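You operate a simulated robot arm through the tools that you are given. There is no shell and no other tool. Be economical: measure what you need, move in short steps, check, and stop when the job is done.

You run a simulated robot arm. Do the job below in one go: nothing can be reset, and whatever is moved stays where it is left.

JOB
Put the sanding block labelled "fine" from the top of the stacked cases on the top of the low table. Then put the white wool piece on the right end of the board stack. Then take the folded blue cloth and leave it on the top of the timber table. Do these in the order given. Set down upright: white wool piece.
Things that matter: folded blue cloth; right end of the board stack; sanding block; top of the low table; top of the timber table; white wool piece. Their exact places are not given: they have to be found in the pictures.

Only the result counts: the job must be done as asked and must still hold three seconds after the hand-in. Knocking over, shifting, dropping, spilling or breaking anything else fails it. Flat cloth is picked up by pressing the open fingertips on it (5 to 10 N) and closing them slowly along it; thin cloth reads only 2 to 8 mm in the jaws.

ROBOT AND FRAMES
A 6-joint arm with a two-finger gripper on a trunk, on a base that drives. Base frame: it is fixed to the floor where the robot stands at the start and does not move with it; the origin is under the middle of the robot, x ahead of it, y to its left, z up; the surface under the hand at the start is at about z = 0.58. Readings come in m, degrees, newtons and seconds.
With the tool pointing down near the work surface it reaches from about 0.1 to 0.78 m from the robot's upright axis, wherever it stands. Its first joint turns from -166.0 to 166.0 degrees. Places, roughly: folded blue cloth [-1, -7, 0.75]; right end of the board stack [1.7, -3.2, 0.3]; top of the low table [3.1, 0.3, 0.6]; top of the timber table [0.6, -9.6, 0.8]; white wool piece (12x6x8 cm) [1.7, 1, 0.6]. Payload 2.45 kg.
The TCP is the grasp point between the finger pads, 0.026 m short of the fingertips. In the tool frame z runs along the fingers and y along their closing line. Largest opening 0.096 m; the body of the gripper starts 0.069 m behind the TCP.
Orientation is that of the tool frame in the base frame, as a unit quaternion [x, y, z, w]. With the fingers straight down and closing along the base's y, the tool's x points along the base's -x, its y along +y and its z along -z.

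CONTROLS
- The arm moves only by the tool play_rows. Its argument "steps" is a list that holds one entry, the list of rows, each a list of 7 numbers: the shift along the base's x, y, z in m, then the turn, a rotation vector about the base's x, y, z in degrees, then the opening in per cent of the stroke, from 0 (shut) to 100 (fully open). In form: [[[tx, ty, tz, wx, wy, wz, jaw], ...]]. A call has 1 to 20 rows; each row is the pose to reach, as a shift and turn from the pose commanded when the call began. Each row takes 0.2 s and may step no farther than 0.05 m and 8.6 degrees from the row before; otherwise, or with a gripper value out of range, the whole call is refused. A pose out of reach is approached as far as the arm can. The call stops where the force on the tool passes 40 N (or 10 N more than at its start, if that is more) or the arm is blocked; 0.2 s more then pass. The fingers move at their own pace and stop on an object; they squeeze with about 28 N. The grip force told is the motor's: it shows also when the fingers shut on nothing. Time passes only in rows, and 0.2 s behind the last, so rows that repeat a pose let the fingers close. The reply holds the time, the measured pose of the TCP, the force on the tool along the base axes, the opening and the grip force, in the units named above and with some noise, with the torque about the TCP (base axes, N m) and any sound that the robot's microphone picked up.
- Cameras (640 x 400 px; columns grow to the right, rows downward): "scene" is now at [0.0314, 0.1575, 1.0493]; the picture's right is [-0.01, -1.00, 0.00], its down [-0.53, 0.00, -0.85] and it looks along [0.85, -0.00, -0.53] (base axes); focal length 252 px, centre (320, 200). "wrist" rides on the gripper at [0.082, 0.003, -0.098] in the tool frame; the picture's right is [-0.04, 1.00, 0.00], its down [-0.73, -0.03, -0.68] and it looks along [-0.68, -0.03, 0.73] (tool axes); focal length 256 px, centre (320, 200).
- capture(camera): a new picture of that camera. It takes no simulated time.
- move_column(by): slides the trunk up (or, below 0, down) by that many m; the arm and the scene camera ride with it, the base frame stays. It gives what a move gives, with no picture.
- steer(legs): drives the robot by 1 to 6 legs, each [ahead, turn to the left] in m and degrees, along the robot's own axes; the way and the turn of a leg run together, so that a leg with both is an arc; at most 1.5 m and 180 degrees a leg. The arm and the cameras ride along, it lands a little off, and it stops where it bumps. It gives what a move gives.
- aim_head(pan, tilt): turns the head with the scene camera to pan (to the left, within 155 degrees either way) and tilt (down, from -29 to 69), counted from straight ahead of the robot. It gives what a move gives.
- point_at(camera, pixels): for up to 12 pixels [column, row] of the newest picture of that camera ("zoom" is the newest enlarged one), the place [x, y, z] in the base frame of the surface seen there, good to about 0.002 m. It takes no simulated time.
- inspect(camera, box): a new picture of the part [left, top, right, bottom] of that camera's present view, enlarged. It takes no simulated time.
- close_job(): hands the job in; it is judged then, once.

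Work in short steps. Measure before you move; look again where a grasp or a placing could have gone wrong, and mend it. You have 110 turns and 78 pictures in all, those below and enlarged ones among them. Open the gripper and draw the arm clear of the work before you hand the job in, unless the task says otherwise; then end with one line.

The tools are called after "Emit:" by a JSON object that holds its "fn" and its "kwargs". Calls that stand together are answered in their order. play_rows: Moves the arm, as the interface text tells. Its arguments: {"type":"object","properties":{"steps":{"type":"array"}},"required":["steps"]} The other tools are called the same way: move_column (by) slides the trunk up or down; steer (legs) drives the base; aim_head (pan, tilt) turns the head that bears the scene camera; capture (camera) takes a picture; point_at (camera, pixels) gives the place of the surface under pixels of a picture; inspect (camera, box) takes an enlarged picture of a part of a camera's view; close_job () hands the job in.

At the start:

```text
time: 0.0
eef_pos: [0.4727, 0.2425, 0.8123]
tool_rot: [0.001, 1.0, 0.0, 0.0]
wrist_force: [-0.2, 0.5, 0.1]
moment: [0.02, 0.0, 0.0]
grip_width: 0.0959
grip_force: 0.0
trunk travel left (down, up): [-0.075, 0.075]
robot x, y, heading: [0.0012, 0.0002, 0.4]
head pan, tilt: [-0.3, 31.8]
```

scene: 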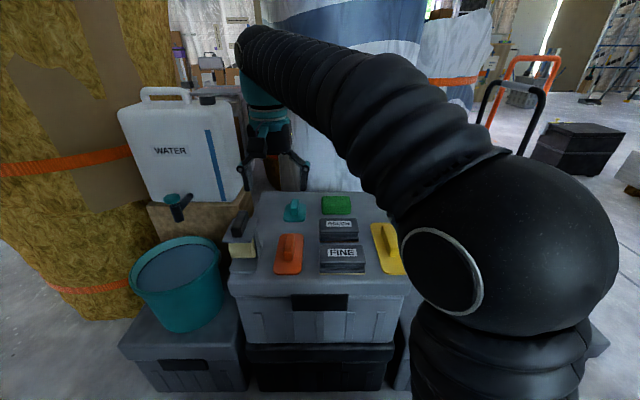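
wrist: 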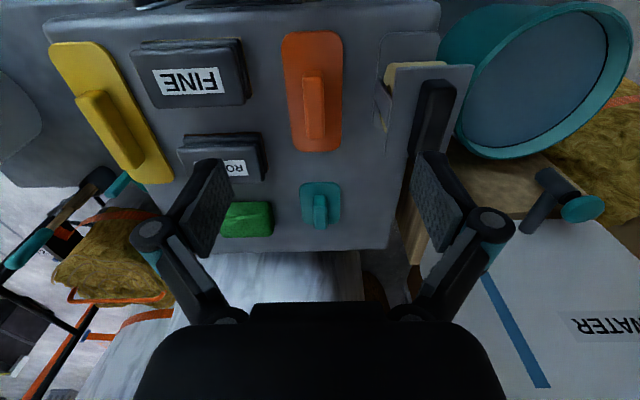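

The wrist picture shows the FINE block around (190,75); I measure its corners and the surroundings.

Emit:
{"fn": "point_at", "kwargs": {"camera": "wrist", "pixels": [[140, 48], [238, 45], [245, 98], [157, 102], [190, 80], [270, 60], [190, 120], [110, 110], [190, 150], [310, 60]]}}

Emit:
{"fn": "inspect", "kwargs": {"camera": "scene", "box": [220, 180, 420, 305]}}

```text
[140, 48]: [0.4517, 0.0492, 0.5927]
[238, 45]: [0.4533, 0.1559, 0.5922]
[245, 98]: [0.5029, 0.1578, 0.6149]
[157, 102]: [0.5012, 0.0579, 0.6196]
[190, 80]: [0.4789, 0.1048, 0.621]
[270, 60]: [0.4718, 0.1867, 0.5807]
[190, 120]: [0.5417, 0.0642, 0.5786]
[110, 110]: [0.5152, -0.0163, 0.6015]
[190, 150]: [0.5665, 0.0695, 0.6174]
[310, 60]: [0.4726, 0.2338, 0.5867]
```

```text
3.20 times, centred on (320, 242) of scene
```

zoom: 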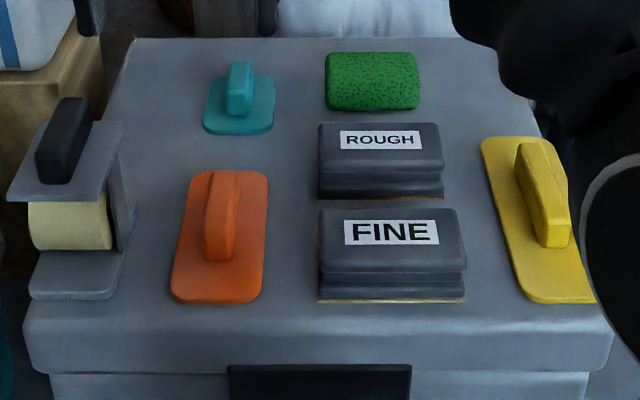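

The FINE block is about 10 cm along y; I need exact edges in x and the gap to ROUGH.

Emit:
{"fn": "point_at", "kwargs": {"camera": "zoom", "pixels": [[325, 213], [452, 213], [322, 268], [462, 268], [390, 212], [390, 240], [390, 265], [390, 292], [390, 200], [380, 204], [320, 297], [463, 299]]}}

Emit:
{"fn": "inspect", "kwargs": {"camera": "wrist", "box": [110, 20, 290, 190]}}

```text
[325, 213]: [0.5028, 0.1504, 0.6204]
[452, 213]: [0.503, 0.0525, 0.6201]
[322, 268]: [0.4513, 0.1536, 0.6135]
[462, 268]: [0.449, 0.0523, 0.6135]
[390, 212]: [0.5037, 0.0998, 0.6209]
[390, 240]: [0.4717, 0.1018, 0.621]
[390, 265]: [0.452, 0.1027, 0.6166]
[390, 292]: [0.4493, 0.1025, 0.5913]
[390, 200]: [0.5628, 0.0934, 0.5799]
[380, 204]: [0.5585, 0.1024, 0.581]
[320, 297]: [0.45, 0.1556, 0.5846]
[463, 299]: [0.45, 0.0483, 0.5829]
```

```text
2.35 times, centred on (200, 105) of wrist
```

zoom: 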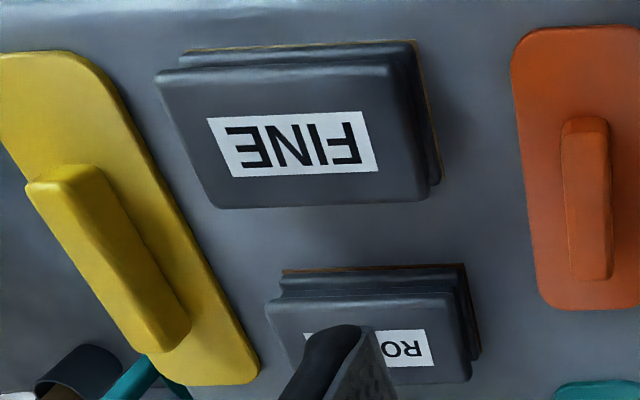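

Block is centred at (0.479, 0.1025), 0.059 wide in x, top 0.621, on z≈0.58. I turn the tool 90° and move above it.

Emit:
{"fn": "play_rows", "kwargs": {"steps": [[[0, -0.014, 0, 0, 0, -8.5, 100], [0, -0.028, 0, 0, 0, -17, 100], [0.006, -0.042, 0, 0, 0, -25.5, 100], [0.006, -0.056, 0, 0, 0, -34, 100], [0.006, -0.07, 0, 0, 0, -42.5, 100], [0.006, -0.084, 0, 0, 0, -51, 100], [0.006, -0.098, 0, 0, 0, -59.5, 100], [0.006, -0.112, 0, 0, 0, -68, 100], [0.006, -0.126, 0, 0, 0, -76.5, 100], [0.006, -0.14, 0, 0, 0, -85, 100], [0.006, -0.14, 0, 0, 0, -90, 100], [0.006, -0.14, -0.04, 0, 0, -90, 100], [0.006, -0.14, -0.08, 0, 0, -90, 100], [0.006, -0.14, -0.1, 0, 0, -90, 100], [0.006, -0.14, -0.1, 0, 0, -90, 100]]]}}

Emit:
{"fn": "capture", "kwargs": {"camera": "wrist"}}

```text
time: 3.2
eef_pos: [0.4809, 0.1037, 0.7118]
tool_rot: [0.707, 0.707, 0.0, 0.0]
wrist_force: [-0.6, -0.2, -0.5]
moment: [0.02, 0.0, 0.01]
grip_width: 0.0961
grip_force: 0.2
trunk travel left (down, up): [-0.075, 0.075]
robot x, y, heading: [-0.0011, -0.0017, -0.1]
head pan, tilt: [-0.3, 31.8]
```

```text
73 pictures are left
```

wrist: 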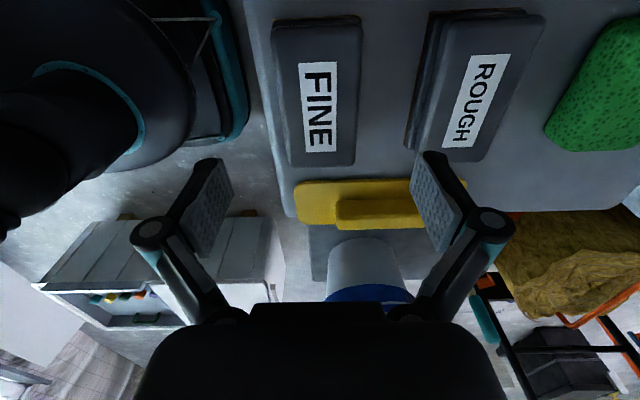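

The tool is aligned above the block (FINE at (318,105), between the fingers). I descend 0.102 m and close.

Emit:
{"fn": "play_rows", "kwargs": {"steps": [[[-0.001, -0.001, -0.04, 0, 0, 0, 100], [-0.001, -0.001, -0.075, 0, 0, 0, 100], [-0.001, -0.001, -0.09, 0, 0, 0, 100], [-0.001, -0.001, -0.103, 0, 0, 0, 100], [-0.001, -0.001, -0.103, 0, 0, 0, 60], [-0.001, -0.001, -0.103, 0, 0, 0, 30], [-0.001, -0.001, -0.103, 0, 0, 0, 20], [-0.001, -0.001, -0.103, 0, 0, 0, 20]]]}}

```text
time: 5.0
eef_pos: [0.4777, 0.1041, 0.6105]
tool_rot: [0.708, 0.707, 0.001, 0.0]
wrist_force: [1.0, -0.2, 2.0]
moment: [-0.01, -0.09, 0.0]
grip_width: 0.0646
grip_force: 28.1
trunk travel left (down, up): [-0.075, 0.075]
robot x, y, heading: [-0.0002, 0.0009, -0.3]
head pan, tilt: [-0.3, 31.8]
```

Grip 0.0646 m at 28 N: held. I lift straight up, then look.

Emit:
{"fn": "play_rows", "kwargs": {"steps": [[[0, 0, 0.02, 0, 0, 0, 20], [0, 0, 0.06, 0, 0, 0, 20], [0, 0, 0.1, 0, 0, 0, 20], [0, 0, 0.14, 0, 0, 0, 20], [0, 0, 0.18, 0, 0, 0, 20], [0, 0, 0.2, 0, 0, 0, 20]]]}}

Emit:
{"fn": "capture", "kwargs": {"camera": "wrist"}}

Emit:
{"fn": "aim_head", "kwargs": {"pan": 45, "tilt": 15}}

Emit:
{"fn": "capture", "kwargs": {"camera": "scene"}}

Emit:
{"fn": "aim_head", "kwargs": {"pan": -65, "tilt": 15}}

Emit:
{"fn": "capture", "kwargs": {"camera": "scene"}}

```text
time: 6.4
eef_pos: [0.476, 0.1013, 0.8085]
tool_rot: [0.707, 0.707, -0.001, 0.0]
wrist_force: [0.3, -0.2, -1.7]
moment: [0.01, 0.01, 0.01]
grip_width: 0.0646
grip_force: 28.0
trunk travel left (down, up): [-0.075, 0.075]
robot x, y, heading: [-0.0006, 0.0009, 0.2]
head pan, tilt: [-0.3, 31.8]
```

```text
72 pictures are left
```

wrist: 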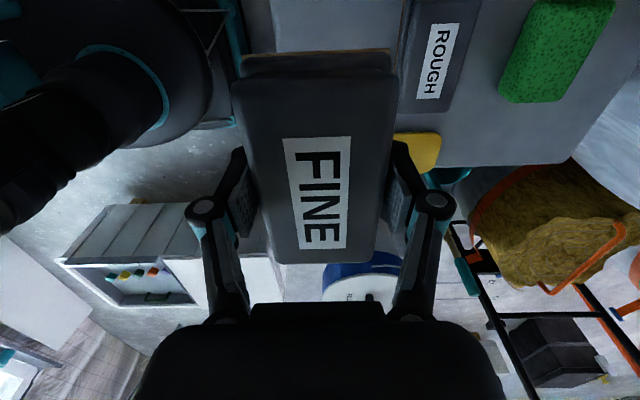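

```text
time: 7.5
eef_pos: [0.4759, 0.1007, 0.8091]
tool_rot: [0.707, 0.707, -0.001, 0.0]
wrist_force: [0.4, -0.3, -1.8]
moment: [0.0, 0.0, -0.02]
grip_width: 0.0646
grip_force: 28.0
trunk travel left (down, up): [-0.075, 0.075]
robot x, y, heading: [-0.0011, -0.0022, -0.1]
head pan, tilt: [45.0, 15.0]
```

```text
71 pictures are left
```

scene: 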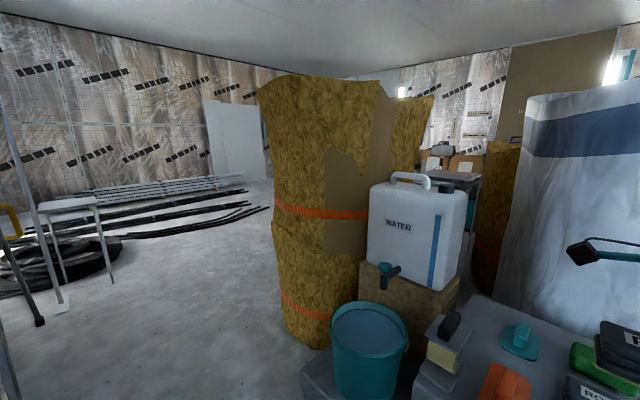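

```text
time: 9.4
eef_pos: [0.4757, 0.1, 0.8083]
tool_rot: [0.707, 0.707, 0.001, 0.0]
wrist_force: [-0.3, 0.3, -1.8]
moment: [0.01, -0.02, 0.0]
grip_width: 0.0645
grip_force: 28.1
trunk travel left (down, up): [-0.075, 0.075]
robot x, y, heading: [-0.0003, -0.0004, -0.1]
head pan, tilt: [-65.0, 15.0]
```

```text
70 pictures are left
```

scene: 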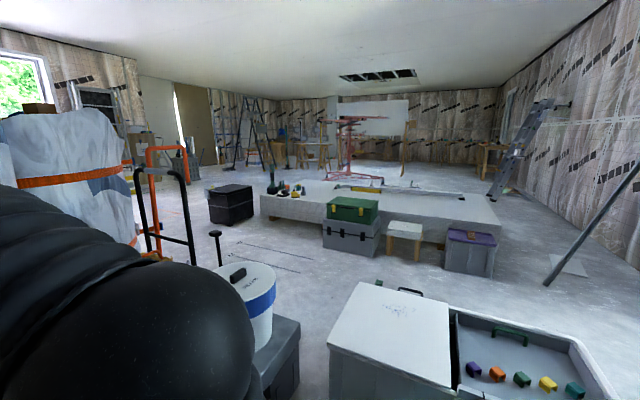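

The block is held firmly. I measure the surroundings to plan the route past the bundles.

Emit:
{"fn": "point_at", "kwargs": {"camera": "scene", "pixels": [[120, 225], [160, 250], [190, 262], [250, 345], [230, 220], [290, 380], [350, 255], [270, 215], [490, 225], [430, 340], [220, 260], [300, 300]]}}

Emit:
{"fn": "aim_head", "kwargs": {"pan": 0, "tilt": 5}}

Emit:
{"fn": "capture", "kwargs": {"camera": "scene"}}

Emit:
{"fn": "aim_head", "kwargs": {"pan": 28, "tilt": 5}}

Emit:
{"fn": "inspect", "kwargs": {"camera": "scene", "box": [200, 60, 560, 285]}}

```text
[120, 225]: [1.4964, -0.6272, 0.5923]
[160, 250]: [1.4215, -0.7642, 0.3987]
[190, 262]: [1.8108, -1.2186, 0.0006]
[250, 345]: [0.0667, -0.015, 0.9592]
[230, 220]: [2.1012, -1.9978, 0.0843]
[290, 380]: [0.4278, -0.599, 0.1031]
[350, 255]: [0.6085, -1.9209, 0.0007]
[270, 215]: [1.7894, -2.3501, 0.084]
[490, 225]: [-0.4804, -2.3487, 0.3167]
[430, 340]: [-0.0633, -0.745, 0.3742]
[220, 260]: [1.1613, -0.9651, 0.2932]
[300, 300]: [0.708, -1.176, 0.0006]
```

```text
time: 10.8
eef_pos: [0.476, 0.1008, 0.8091]
tool_rot: [0.707, 0.707, 0.0, 0.001]
wrist_force: [0.4, 0.3, -2.2]
moment: [0.0, 0.0, 0.05]
grip_width: 0.0647
grip_force: 27.6
trunk travel left (down, up): [-0.075, 0.075]
robot x, y, heading: [-0.0008, -0.0036, 0.2]
head pan, tilt: [0.0, 5.0]
```

```text
69 pictures are left
```

scene: 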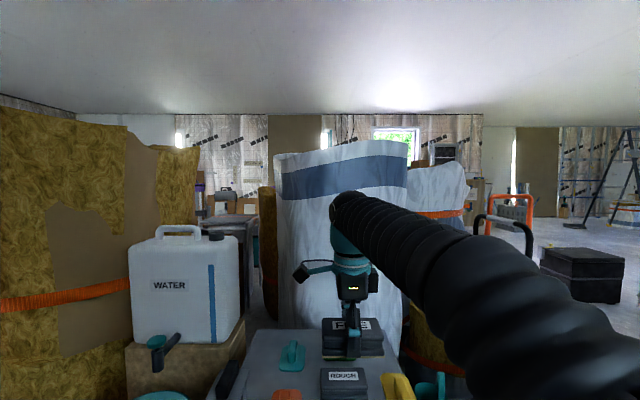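

```text
time: 11.7
eef_pos: [0.4754, 0.101, 0.8103]
tool_rot: [0.707, 0.707, 0.0, 0.0]
wrist_force: [0.3, -0.3, -0.8]
moment: [-0.02, -0.01, 0.04]
grip_width: 0.0645
grip_force: 27.7
trunk travel left (down, up): [-0.075, 0.075]
robot x, y, heading: [0.0039, -0.0012, -0.2]
head pan, tilt: [28.0, 5.0]
```

```text
1.78 times, centred on (380, 172) of scene
```

zoom: 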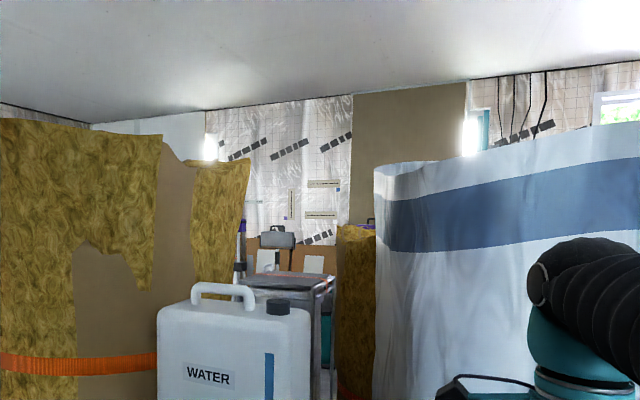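

I map both exits: first the left side, and back-right.

Emit:
{"fn": "aim_head", "kwargs": {"pan": 70, "tilt": 30}}

Emit:
{"fn": "capture", "kwargs": {"camera": "scene"}}

Emit:
{"fn": "point_at", "kwargs": {"camera": "scene", "pixels": [[200, 200], [300, 380], [380, 300], [400, 220], [320, 250], [320, 120], [420, 300], [250, 300], [440, 240], [100, 200], [500, 300], [480, 150]]}}

Emit:
{"fn": "aim_head", "kwargs": {"pan": -100, "tilt": 35}}

Emit:
{"fn": "capture", "kwargs": {"camera": "scene"}}

```text
time: 12.8
eef_pos: [0.4759, 0.1, 0.8085]
tool_rot: [0.707, 0.707, 0.0, 0.0]
wrist_force: [-0.4, 0.4, -2.5]
moment: [-0.01, -0.04, -0.02]
grip_width: 0.0646
grip_force: 28.4
trunk travel left (down, up): [-0.075, 0.075]
robot x, y, heading: [0.003, -0.0016, 0.2]
head pan, tilt: [70.0, 30.0]
```

```text
67 pictures are left
```

scene: 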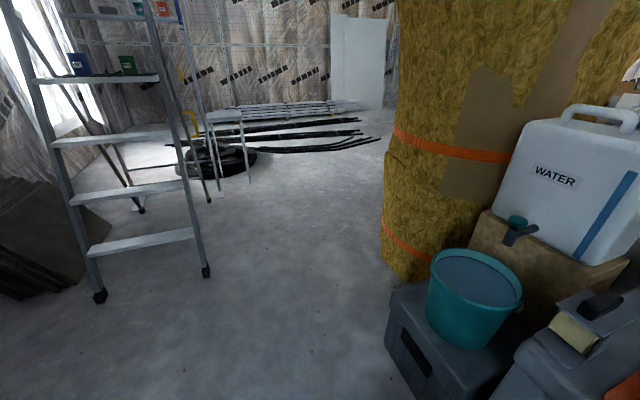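

```text
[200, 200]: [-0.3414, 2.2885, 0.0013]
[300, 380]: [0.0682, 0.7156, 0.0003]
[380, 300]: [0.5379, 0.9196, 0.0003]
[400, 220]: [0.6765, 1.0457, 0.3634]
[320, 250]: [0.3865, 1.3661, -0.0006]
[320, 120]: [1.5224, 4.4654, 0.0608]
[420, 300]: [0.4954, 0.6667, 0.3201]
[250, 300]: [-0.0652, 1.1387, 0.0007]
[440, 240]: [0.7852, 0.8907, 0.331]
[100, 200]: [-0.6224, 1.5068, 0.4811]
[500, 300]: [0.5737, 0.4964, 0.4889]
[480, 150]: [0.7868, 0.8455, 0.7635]
```

```text
time: 15.4
eef_pos: [0.4756, 0.1009, 0.8096]
tool_rot: [0.707, 0.707, 0.0, 0.0]
wrist_force: [0.6, -0.3, -0.9]
moment: [0.02, -0.01, 0.01]
grip_width: 0.0646
grip_force: 28.3
trunk travel left (down, up): [-0.075, 0.075]
robot x, y, heading: [-0.0004, -0.0017, 0.1]
head pan, tilt: [-100.0, 35.0]
```

```text
66 pictures are left
```

scene: 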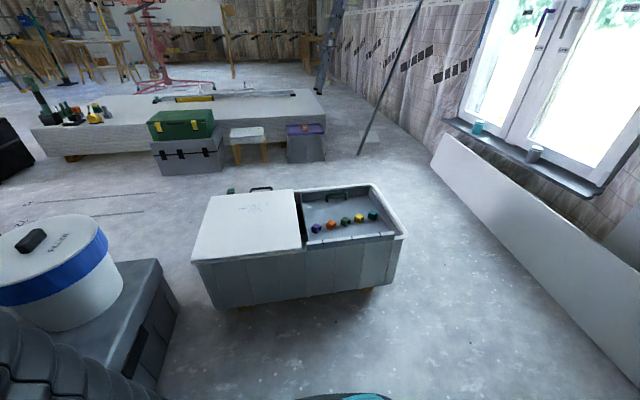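

Measure ladder/bundle gap is about 0.7 m on the left; now the gap right between the bucket case (160,330) and the bin (200,270).

Emit:
{"fn": "point_at", "kwargs": {"camera": "scene", "pixels": [[178, 320], [155, 265], [150, 395], [213, 305], [195, 262], [250, 308], [395, 290], [300, 350], [190, 200], [210, 190], [100, 225], [130, 180]]}}

Emit:
{"fn": "aim_head", "kwargs": {"pan": 90, "tilt": 30}}

Emit:
{"fn": "capture", "kwargs": {"camera": "scene"}}

Emit:
{"fn": "point_at", "kwargs": {"camera": "scene", "pixels": [[284, 268], [182, 296], [470, 250], [282, 190], [320, 180], [440, 150], [450, 380], [440, 200], [500, 330], [400, 120]]}}

```text
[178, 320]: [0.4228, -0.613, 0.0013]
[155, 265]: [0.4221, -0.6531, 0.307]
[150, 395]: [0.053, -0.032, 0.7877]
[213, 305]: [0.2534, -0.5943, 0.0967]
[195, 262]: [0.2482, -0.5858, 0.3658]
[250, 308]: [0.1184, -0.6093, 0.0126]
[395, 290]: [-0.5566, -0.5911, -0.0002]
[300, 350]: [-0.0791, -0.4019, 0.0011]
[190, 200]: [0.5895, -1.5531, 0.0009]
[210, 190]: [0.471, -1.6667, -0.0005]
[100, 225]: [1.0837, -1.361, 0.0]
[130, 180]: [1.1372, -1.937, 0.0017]
```

```text
time: 18.2
eef_pos: [0.476, 0.0999, 0.8094]
tool_rot: [0.707, 0.707, -0.001, -0.001]
wrist_force: [0.4, -0.3, -2.0]
moment: [-0.02, 0.02, 0.01]
grip_width: 0.0643
grip_force: 27.9
trunk travel left (down, up): [-0.075, 0.075]
robot x, y, heading: [0.0, 0.0033, -0.3]
head pan, tilt: [90.0, 30.0]
```

```text
65 pictures are left
```

scene: 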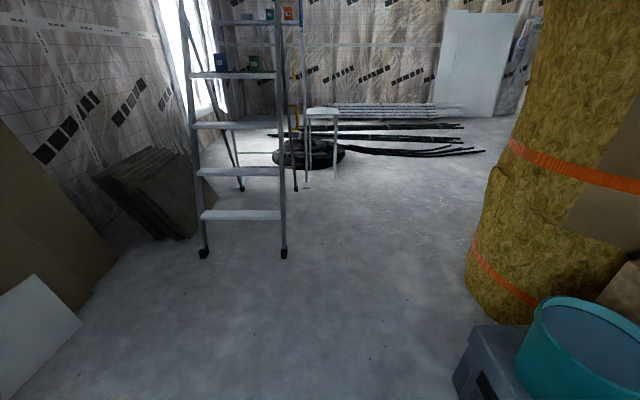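

```text
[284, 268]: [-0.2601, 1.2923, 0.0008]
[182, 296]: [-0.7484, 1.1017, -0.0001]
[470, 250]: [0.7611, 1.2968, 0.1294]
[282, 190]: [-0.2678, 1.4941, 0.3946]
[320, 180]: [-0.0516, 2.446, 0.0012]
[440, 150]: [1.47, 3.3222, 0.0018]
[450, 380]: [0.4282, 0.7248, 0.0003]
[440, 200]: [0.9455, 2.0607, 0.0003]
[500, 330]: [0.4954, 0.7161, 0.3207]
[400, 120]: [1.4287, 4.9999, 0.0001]
```

Left exit is ~0.85 m wide (ladder foot (-0.26,1.29), bundle (0.65,1.05)) and leads toward the wool piece. I tuck the arm in, turn left 82° and drive out.

Emit:
{"fn": "play_rows", "kwargs": {"steps": [[[-0.04, -0.03, 0.01, 0, 0, 0, 20], [-0.08, -0.06, 0.02, 0, 0, 0, 20], [-0.12, -0.1, 0.02, 0, 0, 0, 20], [-0.14, -0.1, 0.02, 0, 0, 0, 20]]]}}

Emit:
{"fn": "steer", "kwargs": {"legs": [[0, 82], [1.05, 0]]}}

Emit:
{"fn": "aim_head", "kwargs": {"pan": -50, "tilt": 20}}

Emit:
{"fn": "capture", "kwargs": {"camera": "scene"}}

```text
refused: row 1 steps farther than a row can; nothing moved
```

```text
time: 27.2
eef_pos: [0.0195, 1.5293, 0.8103]
tool_rot: [0.033, 0.999, -0.001, 0.0]
wrist_force: [-0.8, 0.0, -0.9]
moment: [-0.01, -0.03, 0.02]
grip_width: 0.0647
grip_force: 28.2
trunk travel left (down, up): [-0.075, 0.075]
robot x, y, heading: [0.0901, 1.0475, 86.2]
head pan, tilt: [90.0, 30.0]
```

```text
time: 29.4
eef_pos: [0.0193, 1.529, 0.8098]
tool_rot: [0.034, 0.999, 0.0, 0.0]
wrist_force: [0.5, 0.7, -2.0]
moment: [-0.02, 0.02, 0.02]
grip_width: 0.0645
grip_force: 27.9
trunk travel left (down, up): [-0.075, 0.075]
robot x, y, heading: [0.0896, 1.0469, 86.0]
head pan, tilt: [-50.0, 20.0]
```

```text
64 pictures are left
```

scene: 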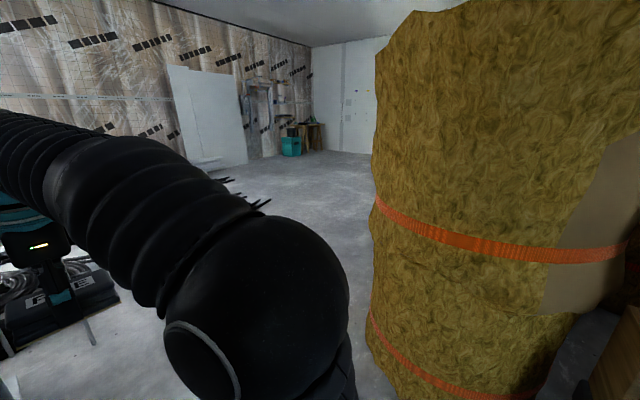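

The drive landed at (0.09,1.05). The tuck was refused (step too long), so I redo it smaller and measure the bundle's outline.

Emit:
{"fn": "play_rows", "kwargs": {"steps": [[[0.0, -0.035, 0.01, 0, 0, 0, 20], [0.0, -0.07, 0.02, 0, 0, 0, 20], [0.0, -0.11, 0.02, 0, 0, 0, 20], [0.0, -0.13, 0.02, 0, 0, 0, 20]]]}}

Emit:
{"fn": "point_at", "kwargs": {"camera": "scene", "pixels": [[378, 150], [376, 220], [376, 340], [420, 385], [365, 250], [365, 180], [340, 160], [450, 200]]}}

Emit:
{"fn": "steer", "kwargs": {"legs": [[0.8, 0]]}}

Emit:
{"fn": "aim_head", "kwargs": {"pan": -85, "tilt": 15}}

Emit:
{"fn": "capture", "kwargs": {"camera": "scene"}}

```text
time: 30.4
eef_pos: [0.0203, 1.3988, 0.8303]
tool_rot: [0.033, 0.999, 0.0, 0.0]
wrist_force: [0.0, 0.4, -1.5]
moment: [-0.04, -0.03, 0.02]
grip_width: 0.0645
grip_force: 27.9
trunk travel left (down, up): [-0.075, 0.075]
robot x, y, heading: [0.0904, 1.0498, 86.2]
head pan, tilt: [-50.0, 20.0]
```

```text
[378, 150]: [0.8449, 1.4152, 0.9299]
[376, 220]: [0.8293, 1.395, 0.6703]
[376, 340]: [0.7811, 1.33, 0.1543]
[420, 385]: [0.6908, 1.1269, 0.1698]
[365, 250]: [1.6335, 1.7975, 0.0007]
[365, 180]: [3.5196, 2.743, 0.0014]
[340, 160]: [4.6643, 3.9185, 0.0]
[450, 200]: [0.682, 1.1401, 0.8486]
```

```text
time: 34.7
eef_pos: [0.0781, 2.2006, 0.83]
tool_rot: [0.036, 0.999, 0.001, 0.0]
wrist_force: [0.2, -0.2, -2.0]
moment: [0.01, 0.04, -0.01]
grip_width: 0.0645
grip_force: 27.3
trunk travel left (down, up): [-0.075, 0.075]
robot x, y, heading: [0.1431, 1.8479, 85.6]
head pan, tilt: [-50.0, 20.0]
```

```text
time: 35.7
eef_pos: [0.0782, 2.2002, 0.8301]
tool_rot: [0.035, 0.999, 0.0, 0.0]
wrist_force: [0.1, 0.0, -1.6]
moment: [-0.03, 0.01, -0.01]
grip_width: 0.0644
grip_force: 28.4
trunk travel left (down, up): [-0.075, 0.075]
robot x, y, heading: [0.1455, 1.8477, 86.2]
head pan, tilt: [-85.0, 15.0]
```

```text
63 pictures are left
```

scene: 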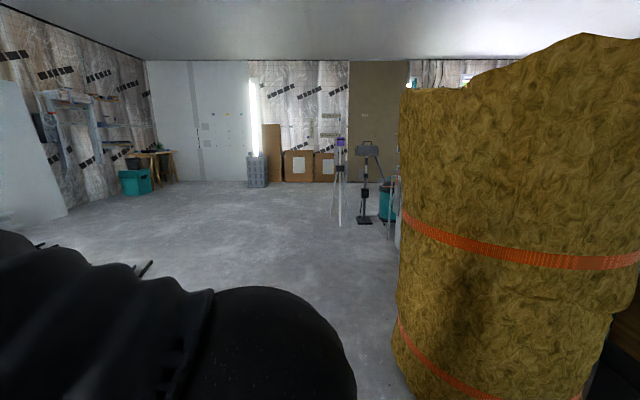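

Open floor beyond the bundle. I turn right 80° and drive 1.1 m, then look right.

Emit:
{"fn": "steer", "kwargs": {"legs": [[0, -80], [1.2, 0]]}}

Emit:
{"fn": "aim_head", "kwargs": {"pan": -50, "tilt": 20}}

Emit:
{"fn": "capture", "kwargs": {"camera": "scene"}}

Emit:
{"fn": "aim_head", "kwargs": {"pan": -100, "tilt": 20}}

Emit:
{"fn": "capture", "kwargs": {"camera": "scene"}}

```text
time: 45.2
eef_pos: [1.6615, 2.0704, 0.8294]
tool_rot: [0.678, 0.735, 0.0, -0.001]
wrist_force: [0.1, 0.2, -1.6]
moment: [-0.01, 0.0, 0.01]
grip_width: 0.0649
grip_force: 28.3
trunk travel left (down, up): [-0.075, 0.075]
robot x, y, heading: [1.3282, 1.9497, 4.4]
head pan, tilt: [-85.0, 15.0]
```

```text
time: 46.2
eef_pos: [1.6616, 2.0696, 0.8294]
tool_rot: [0.678, 0.735, 0.0, -0.001]
wrist_force: [-0.3, 0.1, -1.6]
moment: [0.02, -0.03, 0.02]
grip_width: 0.0648
grip_force: 27.7
trunk travel left (down, up): [-0.075, 0.075]
robot x, y, heading: [1.3227, 1.9498, 4.6]
head pan, tilt: [-50.0, 20.0]
```

```text
62 pictures are left
```

scene: 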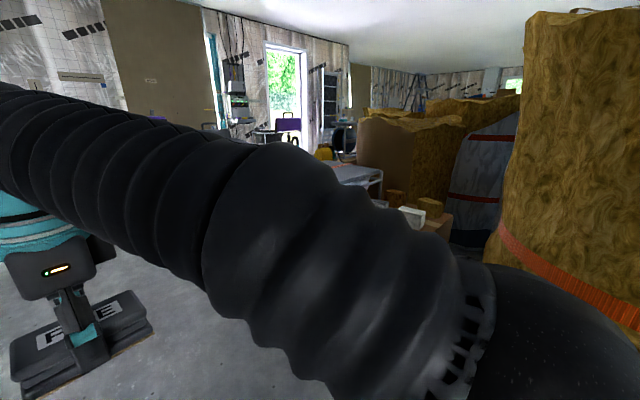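

```text
time: 47.4
eef_pos: [1.6618, 2.0699, 0.8297]
tool_rot: [0.678, 0.735, 0.001, 0.0]
wrist_force: [-0.2, 0.9, -0.7]
moment: [-0.02, 0.0, -0.02]
grip_width: 0.0647
grip_force: 28.3
trunk travel left (down, up): [-0.075, 0.075]
robot x, y, heading: [1.3199, 1.9497, 4.5]
head pan, tilt: [-100.0, 20.0]
```

```text
61 pictures are left
```

scene: 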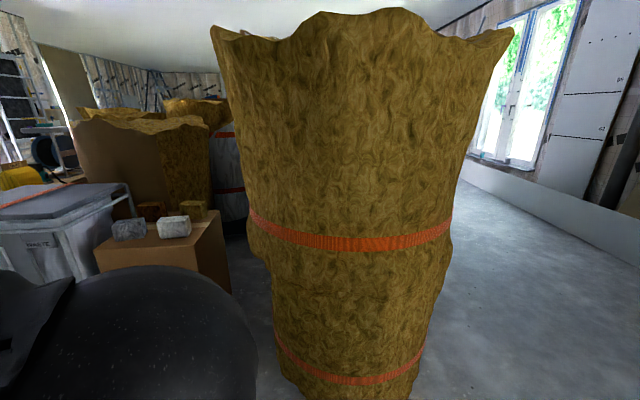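

The white wool piece is visible at (173,226) on a carton. I measure things and look for the low table.

Emit:
{"fn": "inspect", "kwargs": {"camera": "scene", "box": [0, 120, 240, 270]}}

Emit:
{"fn": "point_at", "kwargs": {"camera": "zoom", "pixels": [[460, 285], [345, 300], [510, 240], [405, 240], [600, 320], [270, 330], [150, 220], [60, 170], [450, 160], [30, 250], [250, 300]]}}

Emit:
{"fn": "steer", "kwargs": {"legs": [[0.9, 0], [0, -45]]}}

Emit:
{"fn": "aim_head", "kwargs": {"pan": 10, "tilt": 25}}

Emit:
{"fn": "capture", "kwargs": {"camera": "scene"}}

```text
2.67 times, centred on (120, 195) of scene
```

zoom: 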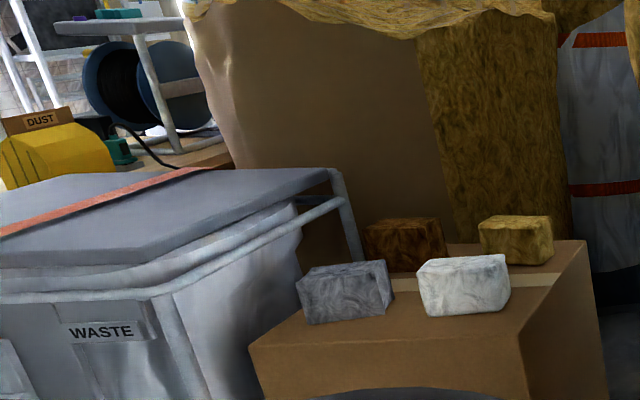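

```text
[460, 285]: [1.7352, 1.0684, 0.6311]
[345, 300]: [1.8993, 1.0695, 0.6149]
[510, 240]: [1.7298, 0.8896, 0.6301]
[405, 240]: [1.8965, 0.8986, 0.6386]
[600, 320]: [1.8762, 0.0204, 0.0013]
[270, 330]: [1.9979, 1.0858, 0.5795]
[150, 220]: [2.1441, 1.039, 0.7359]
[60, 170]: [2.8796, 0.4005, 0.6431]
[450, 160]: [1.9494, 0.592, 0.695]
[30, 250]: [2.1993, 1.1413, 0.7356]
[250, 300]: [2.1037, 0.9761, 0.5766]
```

```text
time: 54.1
eef_pos: [2.5368, 1.8748, 0.8307]
tool_rot: [0.907, 0.422, 0.0, -0.001]
wrist_force: [0.9, -0.3, -0.8]
moment: [0.02, -0.02, 0.02]
grip_width: 0.0647
grip_force: 27.5
trunk travel left (down, up): [-0.075, 0.075]
robot x, y, heading: [2.2119, 2.0276, -40.1]
head pan, tilt: [-100.0, 20.0]
```

```text
time: 56.0
eef_pos: [2.5361, 1.8726, 0.8297]
tool_rot: [0.906, 0.423, 0.0, 0.0]
wrist_force: [0.3, -0.2, -2.2]
moment: [-0.01, 0.01, 0.02]
grip_width: 0.0647
grip_force: 28.1
trunk travel left (down, up): [-0.075, 0.075]
robot x, y, heading: [2.2085, 2.0258, -39.8]
head pan, tilt: [10.0, 25.0]
```

```text
59 pictures are left
```

scene: 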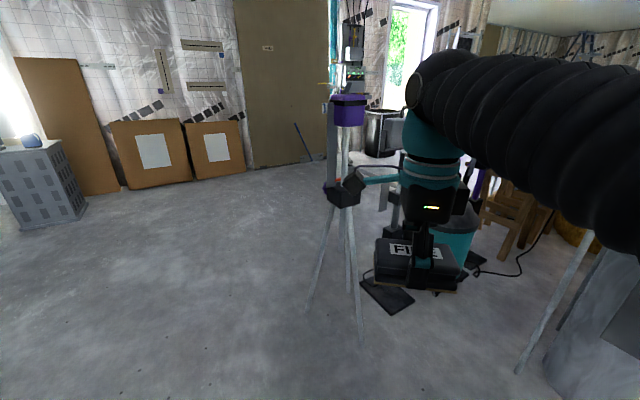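

A tripod (345,150) stands ahead. I look further right to see the low table, and measure obstacles.

Emit:
{"fn": "point_at", "kwargs": {"camera": "scene", "pixels": [[360, 335], [310, 310], [345, 110], [390, 295], [455, 245], [490, 215], [520, 370], [580, 235], [400, 205]]}}

Emit:
{"fn": "aim_head", "kwargs": {"pan": -45, "tilt": 25}}

Emit:
{"fn": "capture", "kwargs": {"camera": "scene"}}

```text
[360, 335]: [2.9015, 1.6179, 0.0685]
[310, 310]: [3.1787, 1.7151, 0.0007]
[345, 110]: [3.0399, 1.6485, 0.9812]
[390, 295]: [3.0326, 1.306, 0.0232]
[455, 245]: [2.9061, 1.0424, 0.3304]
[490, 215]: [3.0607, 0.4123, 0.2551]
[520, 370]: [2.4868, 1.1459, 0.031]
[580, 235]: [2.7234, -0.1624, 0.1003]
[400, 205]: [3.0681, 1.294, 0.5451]
```

```text
time: 57.3
eef_pos: [2.5371, 1.8737, 0.8296]
tool_rot: [0.906, 0.423, 0.0, 0.0]
wrist_force: [0.3, 0.8, -1.7]
moment: [0.0, 0.01, -0.03]
grip_width: 0.0645
grip_force: 28.2
trunk travel left (down, up): [-0.075, 0.075]
robot x, y, heading: [2.2121, 2.0246, -39.7]
head pan, tilt: [-45.0, 25.0]
```

```text
58 pictures are left
```

scene: 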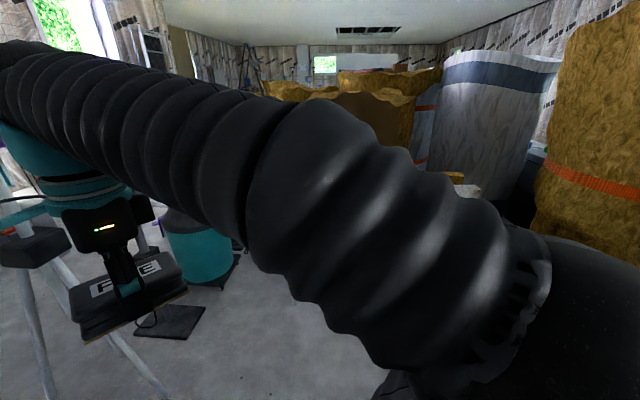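

The tripod and vacuum block the direct path; I drive round them via (3.8,2.1) and look back at the table.

Emit:
{"fn": "steer", "kwargs": {"legs": [[0, 43], [1.5, 0], [0, -90]]}}

Emit:
{"fn": "aim_head", "kwargs": {"pan": 30, "tilt": 20}}

Emit:
{"fn": "capture", "kwargs": {"camera": "scene"}}

Emit:
{"fn": "aim_head", "kwargs": {"pan": -50, "tilt": 20}}

Emit:
{"fn": "capture", "kwargs": {"camera": "scene"}}

```text
time: 70.5
eef_pos: [3.7927, 1.7499, 0.8298]
tool_rot: [1.0, 0.007, 0.0, 0.0]
wrist_force: [-0.1, -0.4, -1.1]
moment: [0.02, 0.01, -0.03]
grip_width: 0.0647
grip_force: 28.3
trunk travel left (down, up): [-0.075, 0.075]
robot x, y, heading: [3.6942, 2.0946, -89.5]
head pan, tilt: [-45.0, 25.0]
```

```text
time: 72.0
eef_pos: [3.7939, 1.751, 0.8303]
tool_rot: [1.0, 0.007, 0.001, 0.0]
wrist_force: [-0.4, -0.1, -1.4]
moment: [0.03, 0.03, 0.04]
grip_width: 0.0647
grip_force: 28.1
trunk travel left (down, up): [-0.075, 0.075]
robot x, y, heading: [3.6957, 2.097, -89.2]
head pan, tilt: [30.0, 20.0]
```

```text
57 pictures are left
```

scene: 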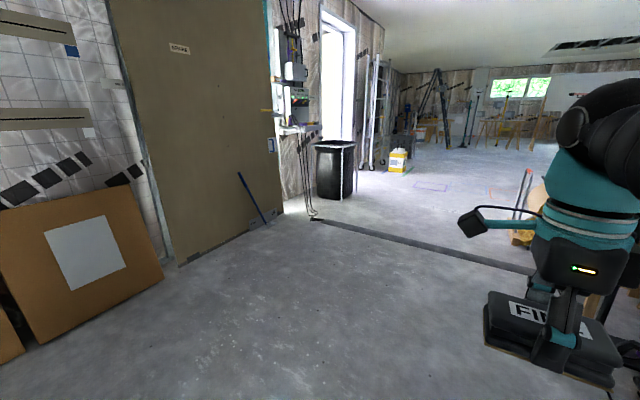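

```text
time: 73.5
eef_pos: [3.7941, 1.751, 0.8302]
tool_rot: [1.0, 0.007, 0.001, 0.001]
wrist_force: [0.4, -1.9, -1.4]
moment: [0.01, 0.01, -0.04]
grip_width: 0.0645
grip_force: 28.2
trunk travel left (down, up): [-0.075, 0.075]
robot x, y, heading: [3.6966, 2.0939, -89.3]
head pan, tilt: [-50.0, 20.0]
```

```text
56 pictures are left
```

scene: 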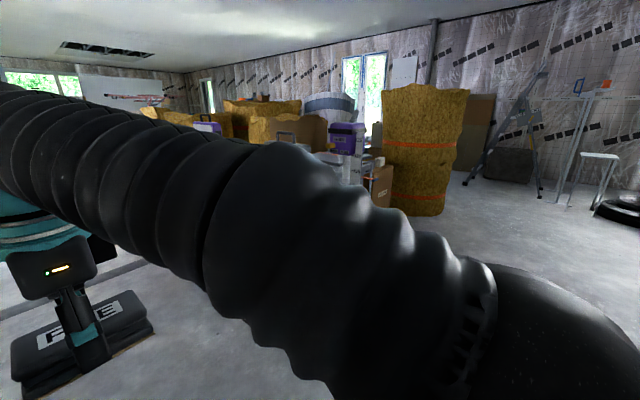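

I check the strip on the floor (430,245), and look straight ahead.

Emit:
{"fn": "aim_head", "kwargs": {"pan": 5, "tilt": 30}}

Emit:
{"fn": "capture", "kwargs": {"camera": "scene"}}

Emit:
{"fn": "point_at", "kwargs": {"camera": "scene", "pixels": [[150, 165], [250, 190], [330, 205], [370, 210], [150, 185], [200, 240], [400, 190], [450, 200], [350, 300], [200, 300]]}}

```text
time: 74.7
eef_pos: [3.7937, 1.7498, 0.8291]
tool_rot: [1.0, 0.007, 0.0, 0.0]
wrist_force: [0.1, 0.5, -0.7]
moment: [0.04, 0.03, 0.02]
grip_width: 0.0648
grip_force: 27.6
trunk travel left (down, up): [-0.075, 0.075]
robot x, y, heading: [3.6944, 2.0966, -89.1]
head pan, tilt: [5.0, 30.0]
```

```text
55 pictures are left
```

scene: 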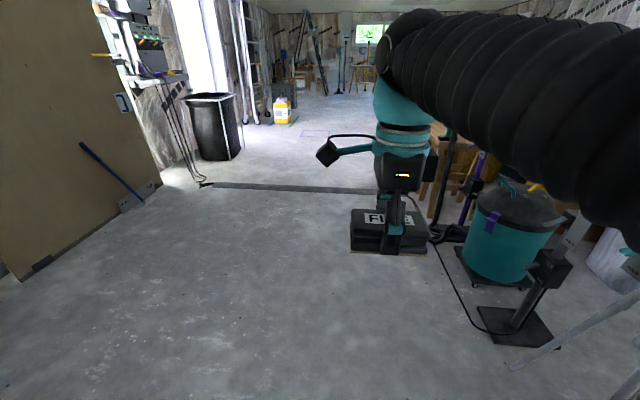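

```text
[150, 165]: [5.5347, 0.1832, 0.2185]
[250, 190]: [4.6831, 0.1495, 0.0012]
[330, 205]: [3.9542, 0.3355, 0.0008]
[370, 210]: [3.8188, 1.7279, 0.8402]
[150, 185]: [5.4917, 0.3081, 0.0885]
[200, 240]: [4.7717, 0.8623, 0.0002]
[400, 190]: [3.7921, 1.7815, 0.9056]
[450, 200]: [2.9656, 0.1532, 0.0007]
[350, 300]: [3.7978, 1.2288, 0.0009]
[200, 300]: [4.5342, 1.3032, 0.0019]
```

Floor is clear ahead. I drive 1.1 m and look right at the table area.

Emit:
{"fn": "steer", "kwargs": {"legs": [[1.1, 0]]}}

Emit:
{"fn": "aim_head", "kwargs": {"pan": 0, "tilt": 40}}

Emit:
{"fn": "capture", "kwargs": {"camera": "scene"}}

Emit:
{"fn": "aim_head", "kwargs": {"pan": -85, "tilt": 25}}

Emit:
{"fn": "capture", "kwargs": {"camera": "scene"}}

```text
time: 80.4
eef_pos: [3.7985, 0.6387, 0.8297]
tool_rot: [1.0, 0.001, 0.0, 0.0]
wrist_force: [-0.7, -0.3, -0.7]
moment: [-0.01, -0.03, -0.04]
grip_width: 0.0646
grip_force: 28.0
trunk travel left (down, up): [-0.075, 0.075]
robot x, y, heading: [3.7043, 0.9859, -89.9]
head pan, tilt: [5.0, 30.0]
```

```text
time: 81.1
eef_pos: [3.7989, 0.6402, 0.8285]
tool_rot: [1.0, 0.001, 0.0, 0.0]
wrist_force: [0.9, 0.6, -1.0]
moment: [0.02, -0.02, -0.03]
grip_width: 0.0648
grip_force: 27.8
trunk travel left (down, up): [-0.075, 0.075]
robot x, y, heading: [3.7067, 0.9879, -89.6]
head pan, tilt: [0.0, 40.0]
```

```text
54 pictures are left
```

scene: 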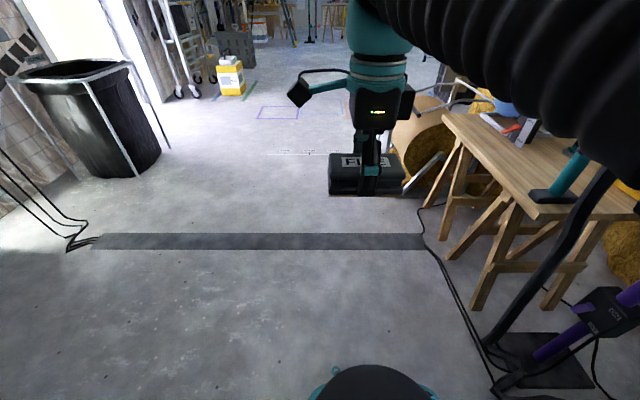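

```text
time: 82.7
eef_pos: [3.798, 0.639, 0.8297]
tool_rot: [1.0, 0.001, 0.0, 0.0]
wrist_force: [-0.4, 0.2, -1.9]
moment: [0.02, 0.0, 0.03]
grip_width: 0.0646
grip_force: 28.1
trunk travel left (down, up): [-0.075, 0.075]
robot x, y, heading: [3.7089, 0.9848, -89.8]
head pan, tilt: [-85.0, 25.0]
```

```text
53 pictures are left
```

scene: 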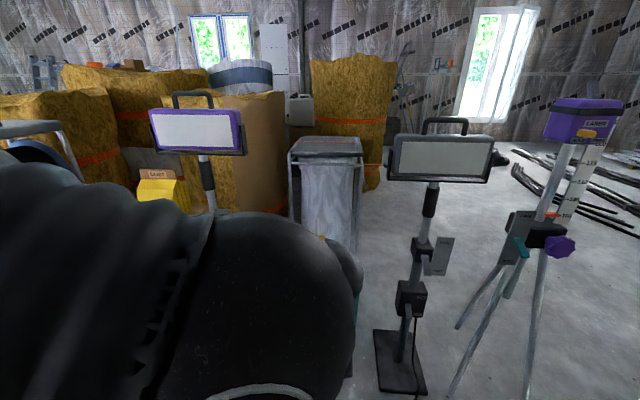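

The low table is the trestle table right of the strip. I look at pan -35 to measure it and the floor stands.

Emit:
{"fn": "aim_head", "kwargs": {"pan": -40, "tilt": 45}}

Emit:
{"fn": "capture", "kwargs": {"camera": "scene"}}

Emit:
{"fn": "capture", "kwargs": {"camera": "wrist"}}

```text
time: 83.8
eef_pos: [3.7989, 0.6379, 0.8295]
tool_rot: [1.0, 0.001, 0.0, -0.001]
wrist_force: [0.3, 0.0, -1.2]
moment: [-0.01, 0.0, 0.0]
grip_width: 0.0647
grip_force: 28.6
trunk travel left (down, up): [-0.075, 0.075]
robot x, y, heading: [3.7052, 0.9855, -89.9]
head pan, tilt: [-40.0, 45.0]
```

```text
52 pictures are left
```

scene: 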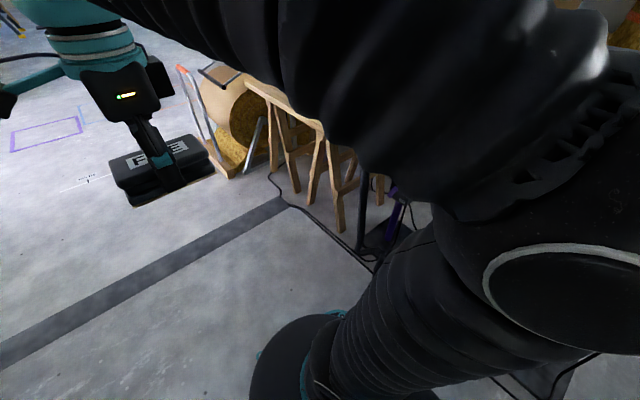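

```text
51 pictures are left
```

wrist: 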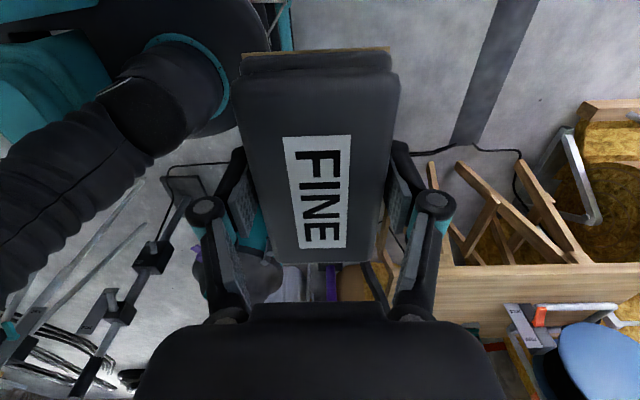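

I measure the table edge and floor items seen from both cameras.

Emit:
{"fn": "point_at", "kwargs": {"camera": "wrist", "pixels": [[450, 275], [540, 275], [630, 275], [480, 300], [560, 360], [524, 315], [470, 315], [550, 290]]}}

Emit:
{"fn": "point_at", "kwargs": {"camera": "scene", "pixels": [[250, 83], [285, 102], [320, 128], [340, 228], [370, 245], [280, 195], [370, 265], [235, 172], [580, 360], [312, 200]]}}

```text
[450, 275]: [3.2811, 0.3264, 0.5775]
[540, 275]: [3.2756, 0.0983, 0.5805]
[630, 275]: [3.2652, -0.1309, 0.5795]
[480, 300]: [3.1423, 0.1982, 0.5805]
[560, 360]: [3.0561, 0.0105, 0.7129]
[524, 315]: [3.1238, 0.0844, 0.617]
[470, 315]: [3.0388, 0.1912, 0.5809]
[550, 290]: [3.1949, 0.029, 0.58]
```

```text
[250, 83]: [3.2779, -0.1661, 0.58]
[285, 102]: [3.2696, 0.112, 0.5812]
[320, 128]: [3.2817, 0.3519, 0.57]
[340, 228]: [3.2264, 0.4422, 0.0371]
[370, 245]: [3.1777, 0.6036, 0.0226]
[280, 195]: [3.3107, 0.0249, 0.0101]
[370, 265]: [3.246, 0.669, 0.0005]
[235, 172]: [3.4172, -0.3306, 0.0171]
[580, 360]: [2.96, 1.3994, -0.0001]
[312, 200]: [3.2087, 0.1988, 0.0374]
```

I measure the strip's height and take a clearer view of the strip vs floor.

Emit:
{"fn": "point_at", "kwargs": {"camera": "scene", "pixels": [[60, 330], [120, 295], [200, 250], [30, 310], [100, 340], [260, 215], [160, 240], [40, 345], [80, 315]]}}

Emit:
{"fn": "inspect", "kwargs": {"camera": "wrist", "box": [400, 200, 640, 390]}}

```text
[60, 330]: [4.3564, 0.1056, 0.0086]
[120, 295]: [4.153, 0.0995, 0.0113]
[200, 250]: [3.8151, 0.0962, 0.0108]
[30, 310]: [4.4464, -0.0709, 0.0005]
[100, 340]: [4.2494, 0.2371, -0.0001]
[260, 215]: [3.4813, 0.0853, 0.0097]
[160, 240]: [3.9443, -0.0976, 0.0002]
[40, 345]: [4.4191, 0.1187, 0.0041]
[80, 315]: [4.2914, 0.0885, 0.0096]
```

```text
2.11 times, centred on (520, 295) of wrist
```

zoom: 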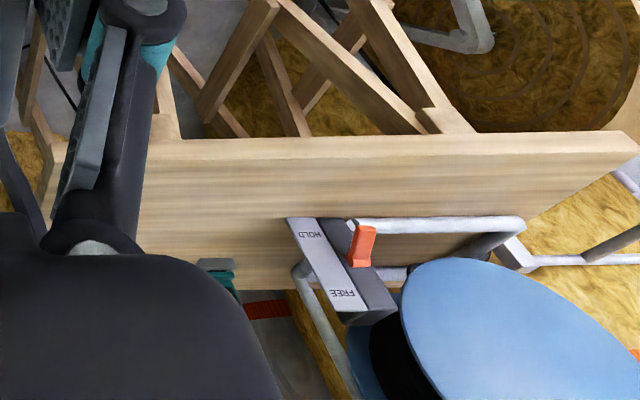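

The strip is a 1 cm cable cover at y≈0.05–0.14, so I'll keep the base north of it. I go 0.2 m ahead and turn right 45° to face the table.

Emit:
{"fn": "steer", "kwargs": {"legs": [[0.2, 0], [0, -45]]}}

Emit:
{"fn": "aim_head", "kwargs": {"pan": 8, "tilt": 30}}

Emit:
{"fn": "capture", "kwargs": {"camera": "scene"}}

Emit:
{"fn": "capture", "kwargs": {"camera": "wrist"}}

```text
time: 87.5
eef_pos: [3.5301, 0.477, 0.8312]
tool_rot: [0.927, -0.374, 0.0, 0.0]
wrist_force: [0.2, -0.3, -1.4]
moment: [0.0, 0.0, -0.02]
grip_width: 0.0646
grip_force: 28.0
trunk travel left (down, up): [-0.075, 0.075]
robot x, y, heading: [3.7059, 0.7924, -134.1]
head pan, tilt: [-40.0, 45.0]
```

```text
time: 88.6
eef_pos: [3.5321, 0.4764, 0.8294]
tool_rot: [0.927, -0.375, 0.0, 0.0]
wrist_force: [0.4, -0.9, -1.7]
moment: [0.03, 0.01, 0.03]
grip_width: 0.0644
grip_force: 27.9
trunk travel left (down, up): [-0.075, 0.075]
robot x, y, heading: [3.7081, 0.7891, -134.1]
head pan, tilt: [8.0, 30.0]
```

```text
49 pictures are left
```

scene: 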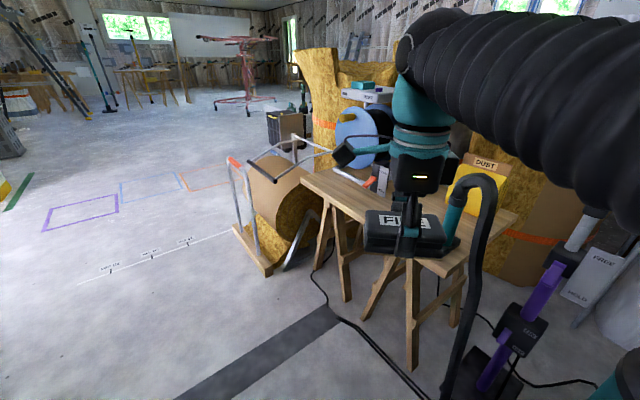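

```text
48 pictures are left
```

wrist: 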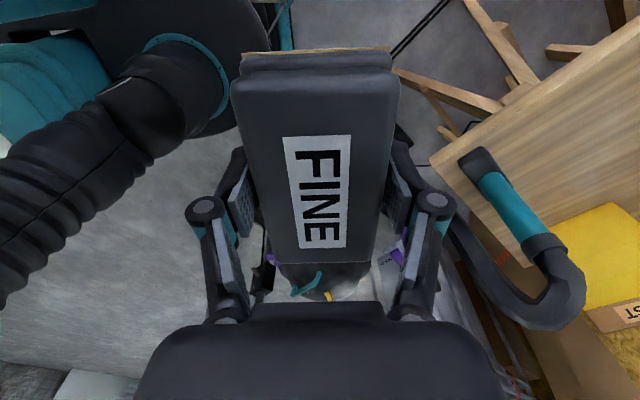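

The vacuum hose arches over the near table corner; I measure table corners and hose.

Emit:
{"fn": "point_at", "kwargs": {"camera": "scene", "pixels": [[303, 181], [515, 218], [345, 195], [350, 178], [452, 208], [470, 182], [495, 200], [440, 268], [505, 215], [385, 180], [455, 250], [380, 190]]}}

Emit:
{"fn": "point_at", "kwargs": {"camera": "wrist", "pixels": [[445, 160], [560, 100], [600, 160], [620, 60], [480, 165], [530, 235], [570, 280], [520, 310], [560, 180], [600, 250]]}}

```text
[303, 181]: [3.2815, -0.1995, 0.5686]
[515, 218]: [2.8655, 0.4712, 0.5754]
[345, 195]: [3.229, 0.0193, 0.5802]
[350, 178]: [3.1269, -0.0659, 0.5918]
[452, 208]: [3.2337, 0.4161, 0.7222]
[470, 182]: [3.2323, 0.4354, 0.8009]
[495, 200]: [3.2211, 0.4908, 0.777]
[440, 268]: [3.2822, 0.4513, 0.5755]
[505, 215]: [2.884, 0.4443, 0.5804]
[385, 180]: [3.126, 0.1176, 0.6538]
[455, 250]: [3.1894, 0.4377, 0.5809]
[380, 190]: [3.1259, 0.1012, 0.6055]
```

```text
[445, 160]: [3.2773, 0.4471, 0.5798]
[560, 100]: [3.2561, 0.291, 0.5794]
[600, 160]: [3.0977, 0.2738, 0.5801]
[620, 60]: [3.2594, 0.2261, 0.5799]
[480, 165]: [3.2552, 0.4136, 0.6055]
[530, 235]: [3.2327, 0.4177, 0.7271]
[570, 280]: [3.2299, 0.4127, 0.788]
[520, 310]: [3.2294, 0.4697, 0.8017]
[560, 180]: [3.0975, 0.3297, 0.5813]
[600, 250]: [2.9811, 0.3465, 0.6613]
```

Table spans x 2.87–3.28, y -0.20–0.46; free spot about (3.21,0.22), hose end at (3.25,0.41). I reposition to y≈0.57 so the arm stays away from the hose.

Emit:
{"fn": "steer", "kwargs": {"legs": [[0, 45], [0.22, 0], [0, -60]]}}

Emit:
{"fn": "aim_head", "kwargs": {"pan": 0, "tilt": 35}}

Emit:
{"fn": "capture", "kwargs": {"camera": "scene"}}

```text
time: 95.0
eef_pos: [3.4619, 0.31, 0.8295]
tool_rot: [0.872, -0.489, -0.001, 0.001]
wrist_force: [0.0, 0.5, -0.9]
moment: [0.03, 0.01, -0.02]
grip_width: 0.0649
grip_force: 28.1
trunk travel left (down, up): [-0.075, 0.075]
robot x, y, heading: [3.709, 0.5693, -148.4]
head pan, tilt: [8.0, 30.0]
```

```text
time: 95.7
eef_pos: [3.4616, 0.3108, 0.8305]
tool_rot: [0.872, -0.49, 0.0, 0.001]
wrist_force: [-0.1, -0.1, -1.1]
moment: [0.02, 0.04, -0.03]
grip_width: 0.0649
grip_force: 27.7
trunk travel left (down, up): [-0.075, 0.075]
robot x, y, heading: [3.71, 0.5723, -148.6]
head pan, tilt: [0.0, 35.0]
```

```text
47 pictures are left
```

scene: 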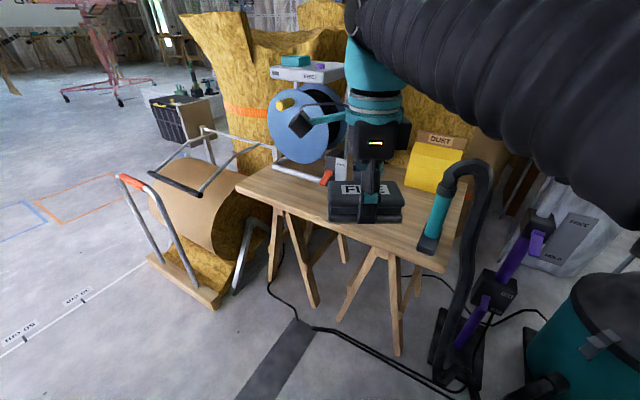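

Clear view of the table. I carry the block to above (3.20,0.22) at height, then lower most of the way.

Emit:
{"fn": "play_rows", "kwargs": {"steps": [[[-0.044, -0.015, 0, 0, 0, 0, 20], [-0.088, -0.03, 0, 0, 0, 0, 20], [-0.132, -0.045, 0, 0, 0, 0, 20], [-0.176, -0.06, 0, 0, 0, 0, 20], [-0.22, -0.075, 0, 0, 0, 0, 20], [-0.2615, -0.09, 0, 0, 0, 0, 20], [-0.2615, -0.09, -0.04, 0, 0, 0, 20], [-0.2615, -0.09, -0.08, 0, 0, 0, 20], [-0.2615, -0.09, -0.12, 0, 0, 0, 20], [-0.2615, -0.09, -0.16, 0, 0, 0, 20], [-0.2615, -0.09, -0.16, 0, 0, 0, 20]]]}}

Emit:
{"fn": "capture", "kwargs": {"camera": "scene"}}

```text
time: 98.1
eef_pos: [3.203, 0.2199, 0.6684]
tool_rot: [0.872, -0.49, 0.0, 0.0]
wrist_force: [-0.2, -1.4, -1.1]
moment: [0.03, -0.01, -0.01]
grip_width: 0.0649
grip_force: 28.2
trunk travel left (down, up): [-0.075, 0.075]
robot x, y, heading: [3.7134, 0.5693, -148.7]
head pan, tilt: [0.0, 35.0]
```

```text
46 pictures are left
```

scene: 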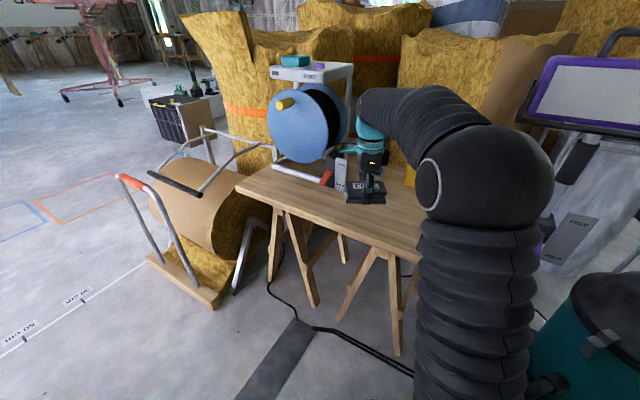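

The block hovers ~5.5 cm above the table at a free spot. I lower slowly and, after contact, release and lift.

Emit:
{"fn": "play_rows", "kwargs": {"steps": [[[0, 0, -0.03, 0, 0, 0, 20], [0, 0, -0.045, 0, 0, 0, 20], [0, 0, -0.053, 0, 0, 0, 20], [0, 0, -0.058, 0, 0, 0, 20], [0, 0, -0.058, 0, 0, 0, 20]]]}}

```text
time: 99.3
eef_pos: [3.2007, 0.2204, 0.6116]
tool_rot: [0.872, -0.489, 0.0, 0.0]
wrist_force: [-0.1, 0.2, -1.8]
moment: [-0.02, 0.03, 0.01]
grip_width: 0.0648
grip_force: 28.2
trunk travel left (down, up): [-0.075, 0.075]
robot x, y, heading: [3.7063, 0.5705, -148.7]
head pan, tilt: [0.0, 35.0]
```

No contact yet (force −1.8 N is the block's weight). I go a few mm lower.

Emit:
{"fn": "play_rows", "kwargs": {"steps": [[[0, 0, -0.001, 0, 0, 0, 20], [0, 0, -0.002, 0, 0, 0, 20], [0, 0, -0.003, 0, 0, 0, 20], [0, 0, -0.003, 0, 0, 0, 20]]]}}

```text
time: 100.3
eef_pos: [3.2006, 0.22, 0.6091]
tool_rot: [0.872, -0.489, 0.0, 0.0]
wrist_force: [0.9, 1.2, 8.8]
moment: [0.2, -0.2, -0.04]
grip_width: 0.0644
grip_force: 27.8
trunk travel left (down, up): [-0.075, 0.075]
robot x, y, heading: [3.7098, 0.5689, -148.3]
head pan, tilt: [0.0, 35.0]
```

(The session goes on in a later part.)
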